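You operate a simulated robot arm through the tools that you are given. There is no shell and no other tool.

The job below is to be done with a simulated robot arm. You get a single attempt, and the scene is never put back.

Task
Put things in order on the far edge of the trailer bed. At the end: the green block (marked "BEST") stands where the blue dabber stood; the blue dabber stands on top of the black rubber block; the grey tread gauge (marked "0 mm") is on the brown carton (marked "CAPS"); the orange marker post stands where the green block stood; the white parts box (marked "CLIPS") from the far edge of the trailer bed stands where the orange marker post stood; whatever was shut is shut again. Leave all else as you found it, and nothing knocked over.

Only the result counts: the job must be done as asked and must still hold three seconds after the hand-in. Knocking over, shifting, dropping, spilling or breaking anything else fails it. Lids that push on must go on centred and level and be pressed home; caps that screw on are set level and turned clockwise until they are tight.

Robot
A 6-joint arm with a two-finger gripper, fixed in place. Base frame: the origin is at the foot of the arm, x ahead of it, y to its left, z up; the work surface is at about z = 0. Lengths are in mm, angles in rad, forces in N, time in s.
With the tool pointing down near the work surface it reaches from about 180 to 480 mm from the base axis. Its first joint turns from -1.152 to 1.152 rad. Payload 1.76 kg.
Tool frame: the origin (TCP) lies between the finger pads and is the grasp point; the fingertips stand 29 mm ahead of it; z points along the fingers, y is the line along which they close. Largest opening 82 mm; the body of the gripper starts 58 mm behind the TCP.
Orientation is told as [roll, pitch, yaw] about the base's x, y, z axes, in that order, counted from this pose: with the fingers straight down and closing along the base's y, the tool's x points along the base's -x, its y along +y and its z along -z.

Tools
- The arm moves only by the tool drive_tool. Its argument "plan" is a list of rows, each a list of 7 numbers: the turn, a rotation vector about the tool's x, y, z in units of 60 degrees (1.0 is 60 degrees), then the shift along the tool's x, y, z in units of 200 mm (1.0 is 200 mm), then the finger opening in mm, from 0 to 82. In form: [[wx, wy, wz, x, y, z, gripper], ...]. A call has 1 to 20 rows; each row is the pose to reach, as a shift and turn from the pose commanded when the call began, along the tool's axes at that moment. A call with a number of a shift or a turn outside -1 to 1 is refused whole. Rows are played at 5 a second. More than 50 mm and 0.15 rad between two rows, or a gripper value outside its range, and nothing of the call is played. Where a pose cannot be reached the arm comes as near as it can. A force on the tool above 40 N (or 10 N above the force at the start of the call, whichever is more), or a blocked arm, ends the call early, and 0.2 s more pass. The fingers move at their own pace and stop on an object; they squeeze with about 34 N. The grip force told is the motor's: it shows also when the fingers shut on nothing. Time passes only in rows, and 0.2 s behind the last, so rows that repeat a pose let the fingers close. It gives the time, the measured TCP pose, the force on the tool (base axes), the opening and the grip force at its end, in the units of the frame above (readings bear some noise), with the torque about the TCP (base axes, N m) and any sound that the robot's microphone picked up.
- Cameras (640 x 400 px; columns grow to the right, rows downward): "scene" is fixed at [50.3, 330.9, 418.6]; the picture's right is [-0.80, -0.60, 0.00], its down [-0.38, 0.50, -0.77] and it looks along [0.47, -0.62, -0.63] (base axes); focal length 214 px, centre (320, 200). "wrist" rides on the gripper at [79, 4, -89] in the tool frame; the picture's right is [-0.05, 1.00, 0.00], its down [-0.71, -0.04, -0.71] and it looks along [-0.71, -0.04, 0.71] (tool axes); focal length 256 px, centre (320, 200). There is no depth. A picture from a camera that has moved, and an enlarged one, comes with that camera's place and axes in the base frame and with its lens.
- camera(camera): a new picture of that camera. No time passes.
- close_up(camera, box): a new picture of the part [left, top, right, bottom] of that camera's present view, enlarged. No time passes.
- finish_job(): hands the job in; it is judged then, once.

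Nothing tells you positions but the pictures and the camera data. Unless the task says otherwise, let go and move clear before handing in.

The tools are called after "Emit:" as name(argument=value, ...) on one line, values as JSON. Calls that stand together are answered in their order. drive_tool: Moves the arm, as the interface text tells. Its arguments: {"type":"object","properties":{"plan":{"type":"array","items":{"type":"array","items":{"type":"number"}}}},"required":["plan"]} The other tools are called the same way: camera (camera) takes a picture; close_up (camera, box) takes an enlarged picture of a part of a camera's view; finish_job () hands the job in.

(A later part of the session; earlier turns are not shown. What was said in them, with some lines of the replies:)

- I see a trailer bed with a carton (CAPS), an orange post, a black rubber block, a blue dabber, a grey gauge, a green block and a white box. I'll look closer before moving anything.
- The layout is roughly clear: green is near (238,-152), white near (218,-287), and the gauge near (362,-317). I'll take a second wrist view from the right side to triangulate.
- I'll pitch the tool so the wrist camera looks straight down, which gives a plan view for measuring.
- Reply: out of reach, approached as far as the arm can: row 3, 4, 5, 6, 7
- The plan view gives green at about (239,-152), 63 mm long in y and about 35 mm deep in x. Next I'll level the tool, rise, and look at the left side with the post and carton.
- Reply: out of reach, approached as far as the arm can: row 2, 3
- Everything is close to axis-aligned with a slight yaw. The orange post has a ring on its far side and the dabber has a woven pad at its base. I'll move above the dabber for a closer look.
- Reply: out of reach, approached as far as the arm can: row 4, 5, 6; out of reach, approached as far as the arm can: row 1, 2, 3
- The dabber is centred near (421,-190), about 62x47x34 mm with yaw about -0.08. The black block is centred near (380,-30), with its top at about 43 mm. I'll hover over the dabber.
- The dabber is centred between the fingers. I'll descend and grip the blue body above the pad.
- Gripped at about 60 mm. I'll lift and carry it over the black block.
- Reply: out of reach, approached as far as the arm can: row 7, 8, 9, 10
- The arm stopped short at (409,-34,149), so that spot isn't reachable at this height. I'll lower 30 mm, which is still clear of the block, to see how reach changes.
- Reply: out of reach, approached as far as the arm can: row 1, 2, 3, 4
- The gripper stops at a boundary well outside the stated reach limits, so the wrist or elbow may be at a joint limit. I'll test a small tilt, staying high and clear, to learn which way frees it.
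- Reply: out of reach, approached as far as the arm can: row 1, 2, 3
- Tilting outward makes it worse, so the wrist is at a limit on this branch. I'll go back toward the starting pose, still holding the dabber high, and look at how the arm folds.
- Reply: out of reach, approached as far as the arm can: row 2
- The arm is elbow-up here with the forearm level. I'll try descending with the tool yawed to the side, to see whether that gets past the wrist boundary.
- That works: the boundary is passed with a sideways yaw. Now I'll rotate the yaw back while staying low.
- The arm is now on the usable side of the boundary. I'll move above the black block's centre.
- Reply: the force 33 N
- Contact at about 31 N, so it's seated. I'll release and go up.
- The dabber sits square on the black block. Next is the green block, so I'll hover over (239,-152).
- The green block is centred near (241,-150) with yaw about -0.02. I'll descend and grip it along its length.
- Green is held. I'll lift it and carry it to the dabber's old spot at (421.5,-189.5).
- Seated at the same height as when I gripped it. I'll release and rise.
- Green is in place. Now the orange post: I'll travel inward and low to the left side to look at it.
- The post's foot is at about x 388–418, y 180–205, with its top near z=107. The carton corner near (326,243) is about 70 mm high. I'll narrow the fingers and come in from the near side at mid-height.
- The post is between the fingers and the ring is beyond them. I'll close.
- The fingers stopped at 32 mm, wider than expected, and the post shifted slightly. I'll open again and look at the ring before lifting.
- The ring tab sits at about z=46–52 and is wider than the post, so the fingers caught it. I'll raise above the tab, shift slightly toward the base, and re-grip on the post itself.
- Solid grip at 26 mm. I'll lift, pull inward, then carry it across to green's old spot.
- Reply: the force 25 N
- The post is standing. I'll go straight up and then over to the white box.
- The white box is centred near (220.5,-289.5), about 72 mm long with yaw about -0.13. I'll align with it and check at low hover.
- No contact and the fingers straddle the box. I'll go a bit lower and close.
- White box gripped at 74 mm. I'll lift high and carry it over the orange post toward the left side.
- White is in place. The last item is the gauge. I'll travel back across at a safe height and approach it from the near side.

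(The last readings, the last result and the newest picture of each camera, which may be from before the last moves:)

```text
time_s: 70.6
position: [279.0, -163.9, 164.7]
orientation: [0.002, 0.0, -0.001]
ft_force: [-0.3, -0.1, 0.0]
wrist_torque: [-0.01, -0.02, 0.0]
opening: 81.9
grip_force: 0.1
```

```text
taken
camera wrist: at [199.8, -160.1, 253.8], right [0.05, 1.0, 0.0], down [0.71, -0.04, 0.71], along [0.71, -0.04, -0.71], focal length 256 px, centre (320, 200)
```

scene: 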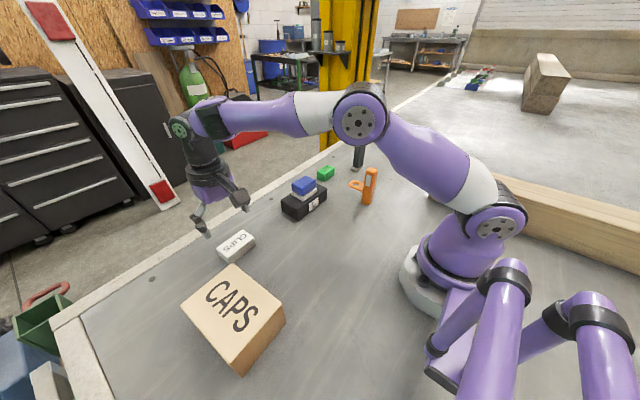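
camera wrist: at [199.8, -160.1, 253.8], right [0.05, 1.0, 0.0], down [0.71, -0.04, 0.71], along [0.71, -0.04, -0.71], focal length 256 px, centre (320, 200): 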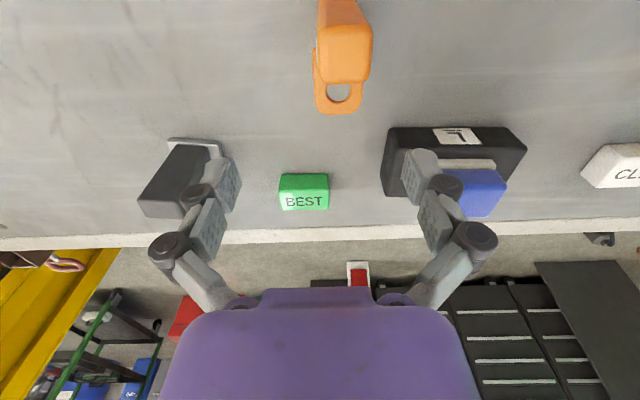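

Emit:
drive_tool(plan=[[0, 0, 0, 0, -0.2, 0.02, 82], [0, 0, 0, 0, -0.4, 0.04, 82], [0, 0, 0, 0, -0.6, 0.08, 82], [0, 0, 0, 0, -0.725, 0.2, 82], [0, 0, 0, 0, -0.725, 0.375, 82], [0, 0, 0, 0, -0.725, 0.375, 82]])

Emit:
camera(camera="wrist")

Emit:
close_up(camera="wrist", box=[240, 80, 400, 300])

Emit:
close_up(camera="scene", box=[320, 110, 420, 190])

```text
time_s: 72.0
position: [280.0, -309.0, 90.0]
orientation: [0.0, 0.001, -0.001]
ft_force: [-0.3, 1.0, 0.1]
wrist_torque: [0.03, 0.0, -0.05]
opening: 82.2
grip_force: 0.1
```

```text
taken
camera wrist: at [200.3, -305.5, 179.7], right [0.05, 1.0, 0.0], down [0.71, -0.04, 0.71], along [0.71, -0.04, -0.71], focal length 256 px, centre (320, 200)
```

wrist: 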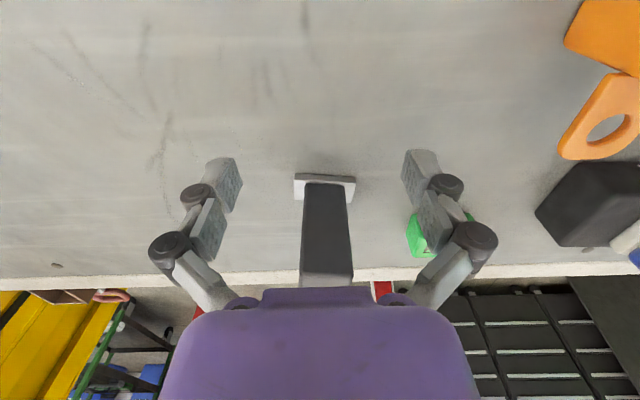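

```text
1.82 times, centred on (320, 190) of wrist
camera zoom: at [200.3, -305.5, 179.7], right [0.05, 1.0, 0.0], down [0.71, -0.04, 0.71], along [0.71, -0.04, -0.71], focal length 465 px, centre (320, 218)
```

zoom: 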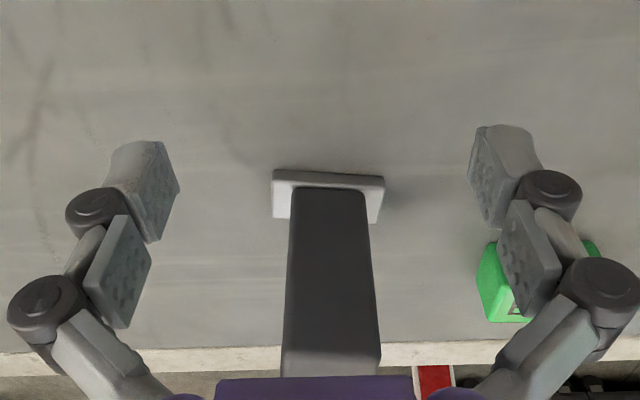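

```text
5.00 times, centred on (370, 150) of scene
camera zoom: at [50.4, 330.9, 418.6], right [-0.8, -0.6, 0.0], down [-0.38, 0.5, -0.77], along [0.47, -0.62, -0.63], focal length 1072 px, centre (70, 450)
```

zoom: 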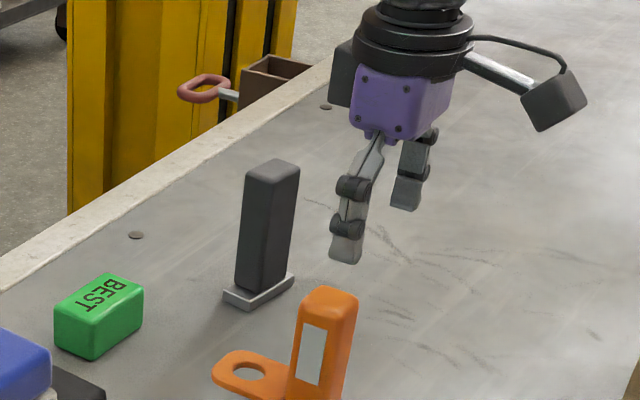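

The gauge post is 37 mm wide, centred near (364,-308) with yaw about -0.1. I'll slide the open fingers around it at mid-height.

Emit:
drive_tool(plan=[[0, 0, 0.05, 0, 0, 0.05, 82], [0, 0, 0.0955, -0.05, 0.002, 0.09, 82], [0, 0, 0.0955, -0.13, 0.002, 0.09, 82], [0, 0, 0.0955, -0.21, 0.002, 0.09, 82], [0, 0, 0.0955, -0.28, 0.002, 0.09, 82], [0, 0, 0.0955, -0.35, 0.002, 0.09, 82], [0, 0, 0.0955, -0.41, 0.002, 0.09, 82], [0, 0, 0.0955, -0.41, 0.002, 0.09, 82]])

Emit:
camera(camera="wrist")

Emit:
close_up(camera="scene", box=[320, 110, 420, 190])

```text
time_s: 73.8
position: [360.4, -308.5, 69.8]
orientation: [0.0, 0.0, -0.098]
ft_force: [0.0, 0.4, -0.7]
wrist_torque: [0.0, -0.03, 0.01]
opening: 81.9
grip_force: 0.0
```

```text
taken
camera wrist: at [282.2, -296.1, 160.3], right [0.15, 0.99, 0.0], down [0.7, -0.11, 0.71], along [0.7, -0.11, -0.71], focal length 256 px, centre (320, 200)
```

wrist: 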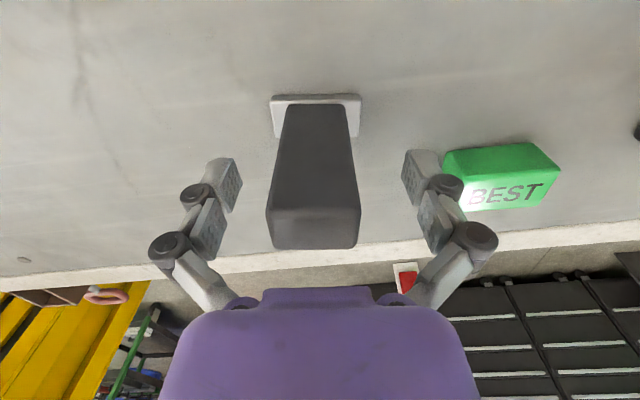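

```text
5.00 times, centred on (370, 150) of scene
camera zoom: at [50.3, 330.9, 418.6], right [-0.8, -0.6, 0.0], down [-0.38, 0.5, -0.77], along [0.47, -0.62, -0.63], focal length 1072 px, centre (70, 450)
```

zoom: 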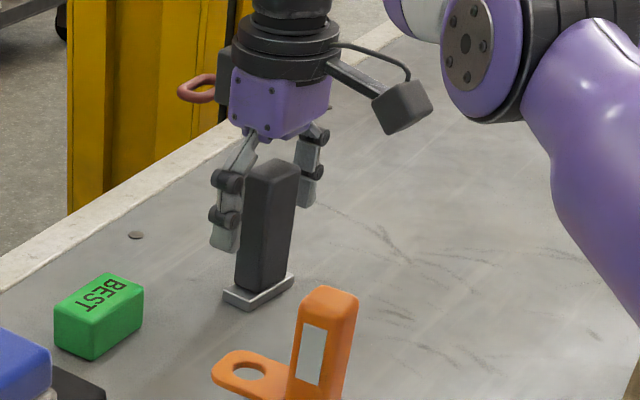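

Emit:
drive_tool(plan=[[0, 0, 0, -0.015, 0, 0, 70], [0, 0, 0, -0.015, 0, 0, 56], [0, 0, 0, -0.015, 0, 0, 44], [0, 0, 0, -0.015, 0, 0, 34], [0, 0, 0, -0.015, 0, 0, 20], [0, 0, 0, -0.015, 0, 0, 20]])

Emit:
camera(camera="wrist")

Emit:
close_up(camera="scene", box=[320, 110, 420, 190])

```text
time_s: 75.2
position: [363.8, -307.5, 70.3]
orientation: [0.001, -0.003, -0.1]
ft_force: [1.2, -0.4, 4.4]
wrist_torque: [0.01, -0.01, -0.09]
opening: 35.5
grip_force: 34.0
```

```text
taken
camera wrist: at [285.2, -296.3, 160.7], right [0.15, 0.99, 0.0], down [0.7, -0.11, 0.71], along [0.7, -0.11, -0.71], focal length 256 px, centre (320, 200)
```

wrist: 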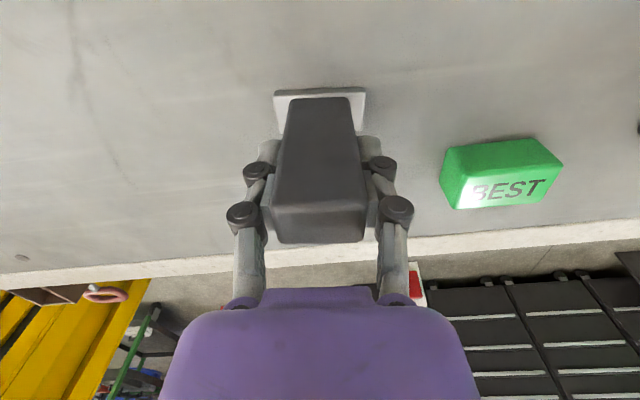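

```text
5.00 times, centred on (370, 150) of scene
camera zoom: at [50.3, 331.0, 418.6], right [-0.8, -0.6, 0.0], down [-0.38, 0.5, -0.78], along [0.47, -0.62, -0.63], focal length 1072 px, centre (70, 450)
```

zoom: 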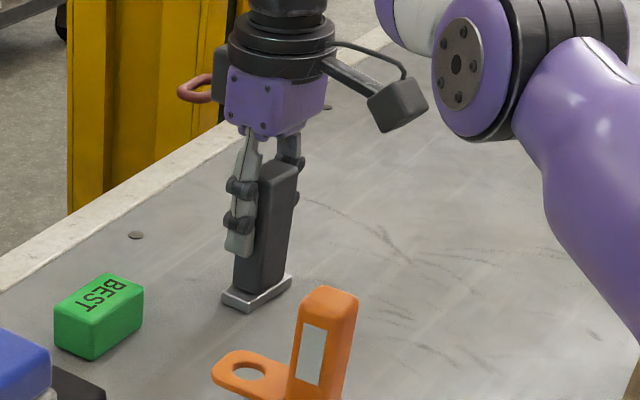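

Gauge gripped at 35 mm. I'll lift a little, then retract inward and upward and carry it between the orange post and the black block.

Emit:
drive_tool(plan=[[0, 0, 0, 0, 0, -0.03, 20], [0, 0, 0, 0, 0, -0.07, 20], [0, 0, 0, 0.128, 0.027, -0.2, 20], [0, 0, 0, 0.278, 0.063, -0.35, 20], [0, 0, 0, 0.249, 0.277, -0.35, 20], [0, 0, 0, 0.233, 0.519, -0.35, 20], [0, 0, 0, 0.233, 0.519, -0.35, 20]])

Emit:
camera(camera="wrist")

Emit:
camera(camera="scene")

```text
time_s: 76.8
position: [327.2, -197.9, 139.9]
orientation: [0.0, -0.001, -0.101]
ft_force: [1.2, 0.1, -2.5]
wrist_torque: [-0.01, 0.03, -0.01]
opening: 35.4
grip_force: 34.1
```

```text
taken
camera wrist: at [249.4, -187.3, 230.5], right [0.15, 0.99, 0.0], down [0.7, -0.11, 0.71], along [0.7, -0.11, -0.71], focal length 256 px, centre (320, 200)
```

wrist: 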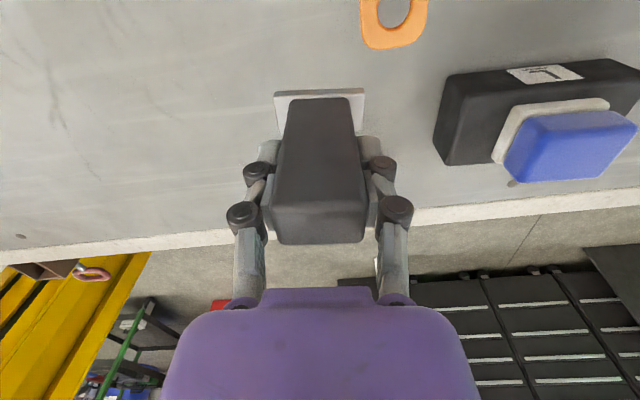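

```text
taken
```

scene: 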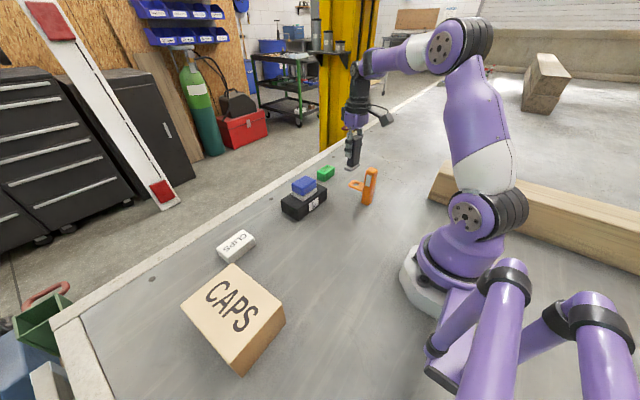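

Emit:
drive_tool(plan=[[0, 0, 0, 0.032, 0.218, -0.1, 20], [0, 0, 0, 0.095, 0.443, -0.11, 20], [0, 0, -0.03, 0.191, 0.654, -0.11, 20], [0, 0, -0.06, 0.288, 0.866, -0.12, 20], [0, 0, -0.0955, 0.309, 0.974, -0.12, 20], [0, 0, -0.0955, 0.309, 0.974, -0.12, 20]])

```text
time_s: 78.2
position: [286.3, 1.7, 163.5]
orientation: [0.002, 0.0, 0.0]
ft_force: [0.4, -0.6, -2.0]
wrist_torque: [0.0, -0.03, 0.03]
opening: 35.4
grip_force: 34.1
```

Emit:
drive_tool(plan=[[0, 0, 0, 0.02, 0.22, -0.02, 20], [0, 0, 0, 0.04, 0.44, -0.03, 20], [0, 0, 0, 0.06, 0.66, -0.03, 20], [0, 0, 0, 0.08, 0.88, -0.03, 20], [0, 0, 0, 0.08, 0.88, -0.03, 20]])

Emit:
camera(camera="wrist")

Emit:
camera(camera="scene")

```text
time_s: 79.4
position: [269.8, 175.4, 171.5]
orientation: [0.001, 0.001, 0.001]
ft_force: [0.5, -1.1, -2.3]
wrist_torque: [0.0, 0.01, 0.01]
opening: 35.3
grip_force: 34.1
```

```text
taken
camera wrist: at [190.6, 179.8, 261.0], right [0.05, 1.0, 0.0], down [0.71, -0.04, 0.71], along [0.71, -0.04, -0.71], focal length 256 px, centre (320, 200)
```

wrist: 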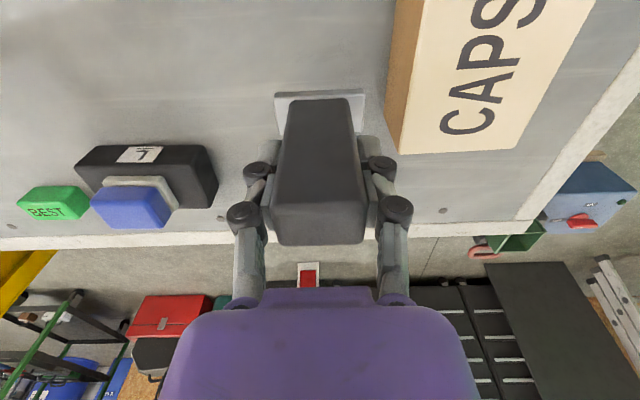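

```text
taken
```

scene: 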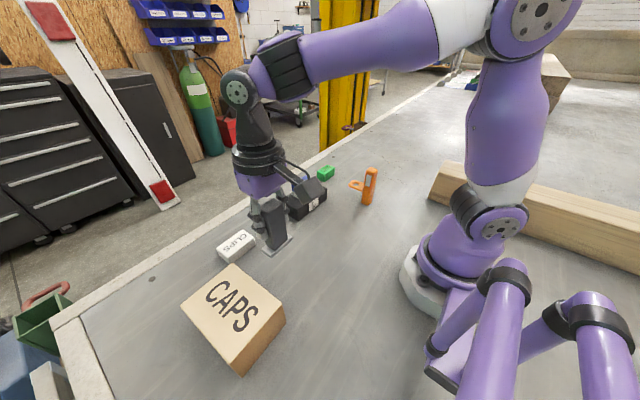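

Emit:
drive_tool(plan=[[0, 0, 0, 0.01, 0.15, 0.02, 20], [0, 0, 0, 0.025, 0.3, 0.04, 20], [0, 0, 0, 0.035, 0.45, 0.055, 20], [0, 0, 0, 0.045, 0.575, 0.055, 20], [0, 0, 0, 0.045, 0.575, 0.055, 20]])

Emit:
camera(camera="wrist")

Emit:
close_up(camera="scene", box=[150, 140, 330, 390])

```text
time_s: 80.6
position: [261.5, 291.8, 159.1]
orientation: [-0.001, -0.001, 0.001]
ft_force: [0.0, 0.6, -2.4]
wrist_torque: [-0.01, 0.0, 0.01]
opening: 35.6
grip_force: 34.5
```

```text
taken
camera wrist: at [181.6, 294.4, 249.3], right [0.05, 1.0, 0.0], down [0.71, -0.04, 0.71], along [0.71, -0.04, -0.71], focal length 256 px, centre (320, 200)
```

wrist: 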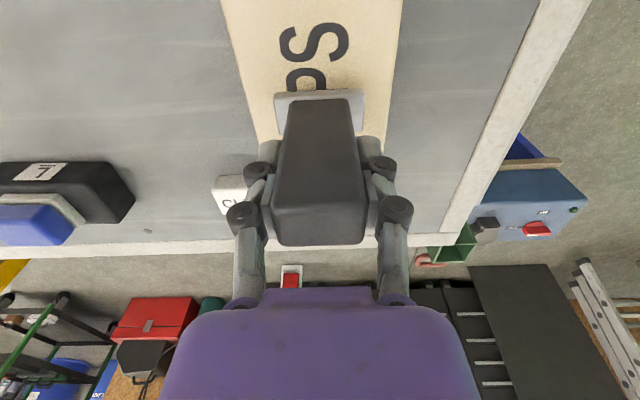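

```text
1.60 times, centred on (240, 265) of scene
camera zoom: at [50.3, 331.0, 418.6], right [-0.8, -0.6, 0.0], down [-0.38, 0.5, -0.77], along [0.47, -0.62, -0.63], focal length 343 px, centre (448, 96)
```

zoom: 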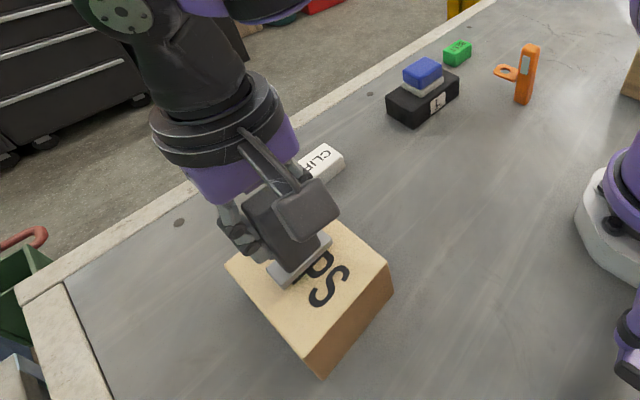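

It's centred over the carton. I'll lower in small steps to contact.

Emit:
drive_tool(plan=[[0, 0, 0, 0, 0, 0.03, 20], [0, 0, 0, 0, 0, 0.055, 20], [0, 0, 0, 0, 0, 0.07, 20], [0, 0, 0, 0, 0, 0.07, 20]])

Emit:
drive_tool(plan=[[0, 0, 0, 0, 0, 0.005, 20], [0, 0, 0, 0, 0, 0.01, 20], [0, 0, 0, 0, 0, 0.01, 20]])

```text
time_s: 81.6
position: [261.6, 290.4, 147.4]
orientation: [0.0, -0.002, 0.0]
ft_force: [-0.4, -0.6, -1.3]
wrist_torque: [-0.01, 0.0, 0.0]
opening: 35.7
grip_force: 33.5
```

```text
time_s: 82.4
position: [261.6, 291.7, 145.7]
orientation: [0.002, -0.003, -0.001]
ft_force: [-2.7, -8.6, 26.1]
wrist_torque: [-0.3, 0.28, 0.0]
opening: 35.5
grip_force: 34.2
```

Contact. I'll ease off slightly and release.

Emit:
drive_tool(plan=[[0, 0, 0, 0, 0, -0.004, 20], [0, 0, 0, 0, 0, -0.004, 40], [0, 0, 0, 0, 0, -0.004, 54], [0, 0, 0, 0, 0, -0.004, 66], [0, 0, 0, 0, 0, -0.004, 66]])

Emit:
camera(camera="wrist")

Emit:
close_up(camera="scene", box=[170, 200, 310, 390])

```text
time_s: 83.6
position: [261.7, 290.4, 144.6]
orientation: [-0.001, 0.001, 0.0]
ft_force: [-0.5, -0.4, -0.6]
wrist_torque: [0.03, -0.01, 0.0]
opening: 66.0
grip_force: 0.1
```

```text
taken
camera wrist: at [182.2, 294.6, 234.8], right [0.05, 1.0, 0.0], down [0.71, -0.04, 0.71], along [0.71, -0.04, -0.71], focal length 256 px, centre (320, 200)
```

wrist: 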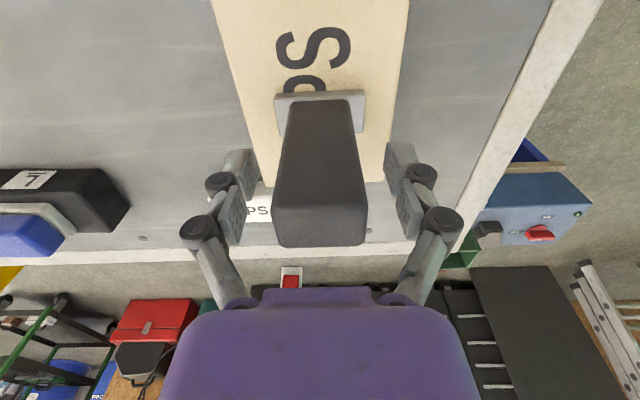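

```text
2.11 times, centred on (240, 295) of scene
camera zoom: at [50.3, 330.9, 418.6], right [-0.8, -0.6, 0.0], down [-0.38, 0.5, -0.77], along [0.47, -0.62, -0.63], focal length 452 px, centre (488, 0)
```

zoom: 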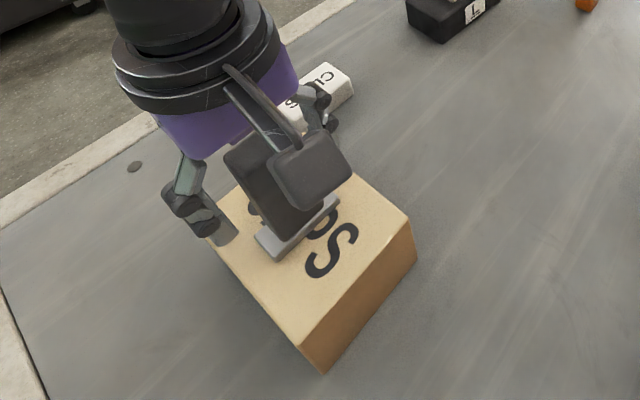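

The gauge stands on the carton. I'll back the open fingers straight toward the base, then move clear.

Emit:
drive_tool(plan=[[0, 0, 0, 0.06, 0, 0, 70], [0, 0, 0, 0.14, 0, 0, 70], [0, 0, 0, 0.23, 0, 0, 70], [0, 0, 0, 0.32, 0, 0, 70], [0, 0, 0, 0.32, -0.2, -0.05, 70], [0, 0, 0, 0.3, -0.4, -0.1, 70], [0, 0, 0, 0.25, -0.6, -0.15, 70], [0, 0, 0, 0.2, -0.8, -0.2, 70], [0, 0, 0, 0.15, -1.0, -0.22, 70], [0, 0, 0, 0.15, -1.0, -0.22, 70]])

Emit:
camera(camera="scene")

Emit:
camera(camera="wrist")

Emit:
close_up(camera="scene", box=[260, 130, 420, 230])

Emit:
close_up(camera="scene", box=[170, 190, 310, 390])

```text
time_s: 85.8
position: [231.6, 90.5, 188.3]
orientation: [0.0, 0.0, 0.001]
ft_force: [-1.1, -0.1, -0.2]
wrist_torque: [0.01, -0.02, -0.01]
opening: 70.0
grip_force: 0.1
```

```text
taken
```

scene: 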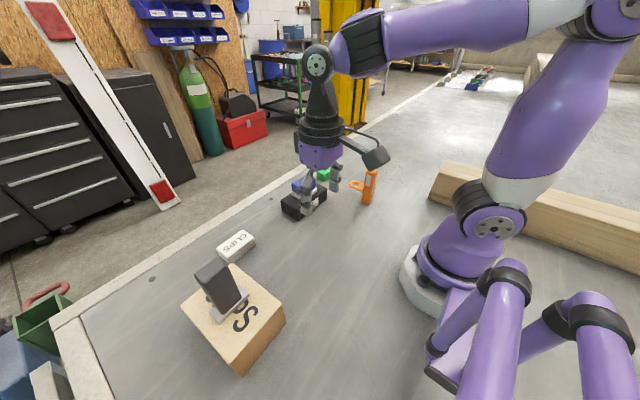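

```text
taken
camera wrist: at [151.3, 94.3, 278.7], right [0.05, 1.0, 0.0], down [0.71, -0.04, 0.71], along [0.71, -0.04, -0.71], focal length 256 px, centre (320, 200)
```

wrist: 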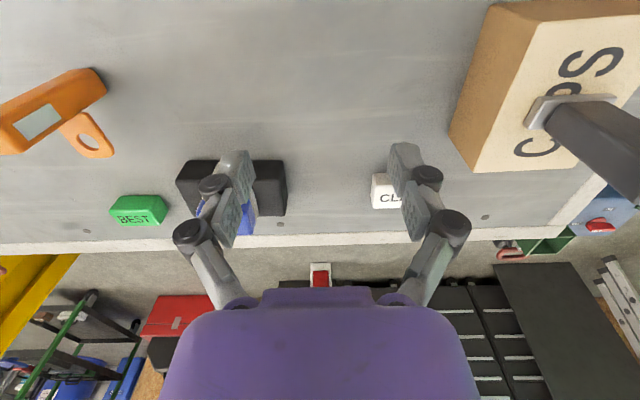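

```text
4.00 times, centred on (340, 180) of scene
camera zoom: at [50.3, 330.9, 418.6], right [-0.8, -0.6, 0.0], down [-0.38, 0.5, -0.77], along [0.47, -0.62, -0.63], focal length 858 px, centre (240, 280)
```

zoom: 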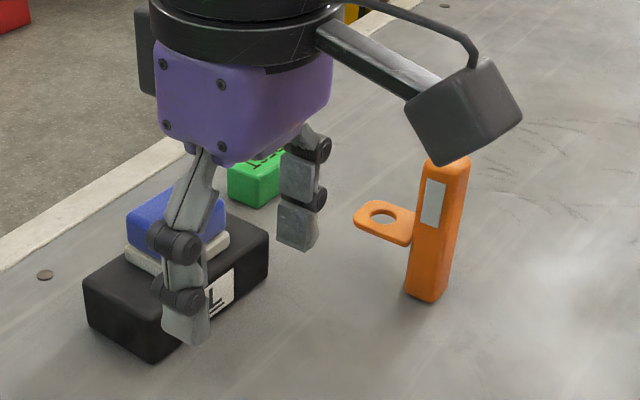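

```text
2.00 times, centred on (240, 290) of scene
camera zoom: at [50.3, 330.9, 418.6], right [-0.8, -0.6, 0.0], down [-0.38, 0.5, -0.77], along [0.47, -0.62, -0.63], focal length 429 px, centre (480, 20)
```

zoom: 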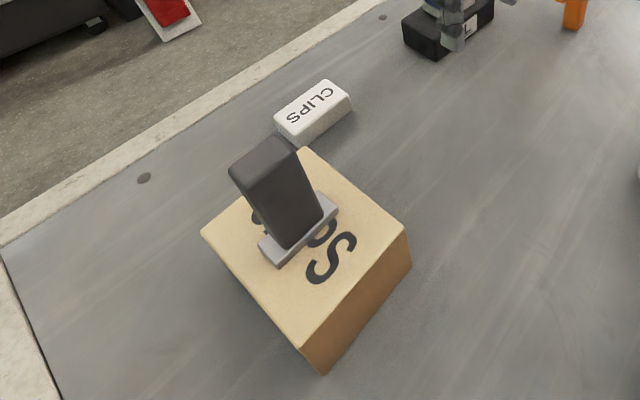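

Everything is standing where it was asked to be:
- The dabber is on the black block.
- Green is at the dabber's old spot.
- The orange post is at green's old spot.
- The white box is at the post's old spot.
- The gauge is on the carton.

The carton hasn't shifted and the gripper is empty and clear. I found nothing with a lid or cap to shut, so I'm handing in.

Emit:
finish_job()

```text
The job is handed in.
```

The job is handed in, and the last pictures show every item standing where you asked. The verdict hasn't come back, so I can't say whether it passed.

| Item | Where it is now | Position (x, y in mm) |
|---|---|---|
| Blue dabber | On top of the black rubber block, near its centre | (380, -30) |
| Green block ("BEST") | Where the dabber stood | (421, -190) |
| Orange marker post | Where the green block stood | (241, -150) |
| White parts box ("CLIPS") | Where the orange post stood | (400, 193) |
| Grey tread gauge | On top of the carton ("CAPS"), near its centre | (262, 291) |

- **How exact the spots are:** I worked out positions from the pictures, so each could be off by a few millimetres.
- **Orange post:** my first grip caught its ring tab and tipped the post slightly. I let go, it stood upright again, and I re-gripped it higher before lifting.
- **Gauge marking:** I never saw the "0 mm" mark. I took the dark post on the metal foot to be the gauge because nothing else fitted.
- **Things to shut:** I found no lid or cap that needed closing.
- **Everything else:** nothing was knocked over, and the carton did not move when the gauge was set on it. The gripper was empty and clear at hand-in.
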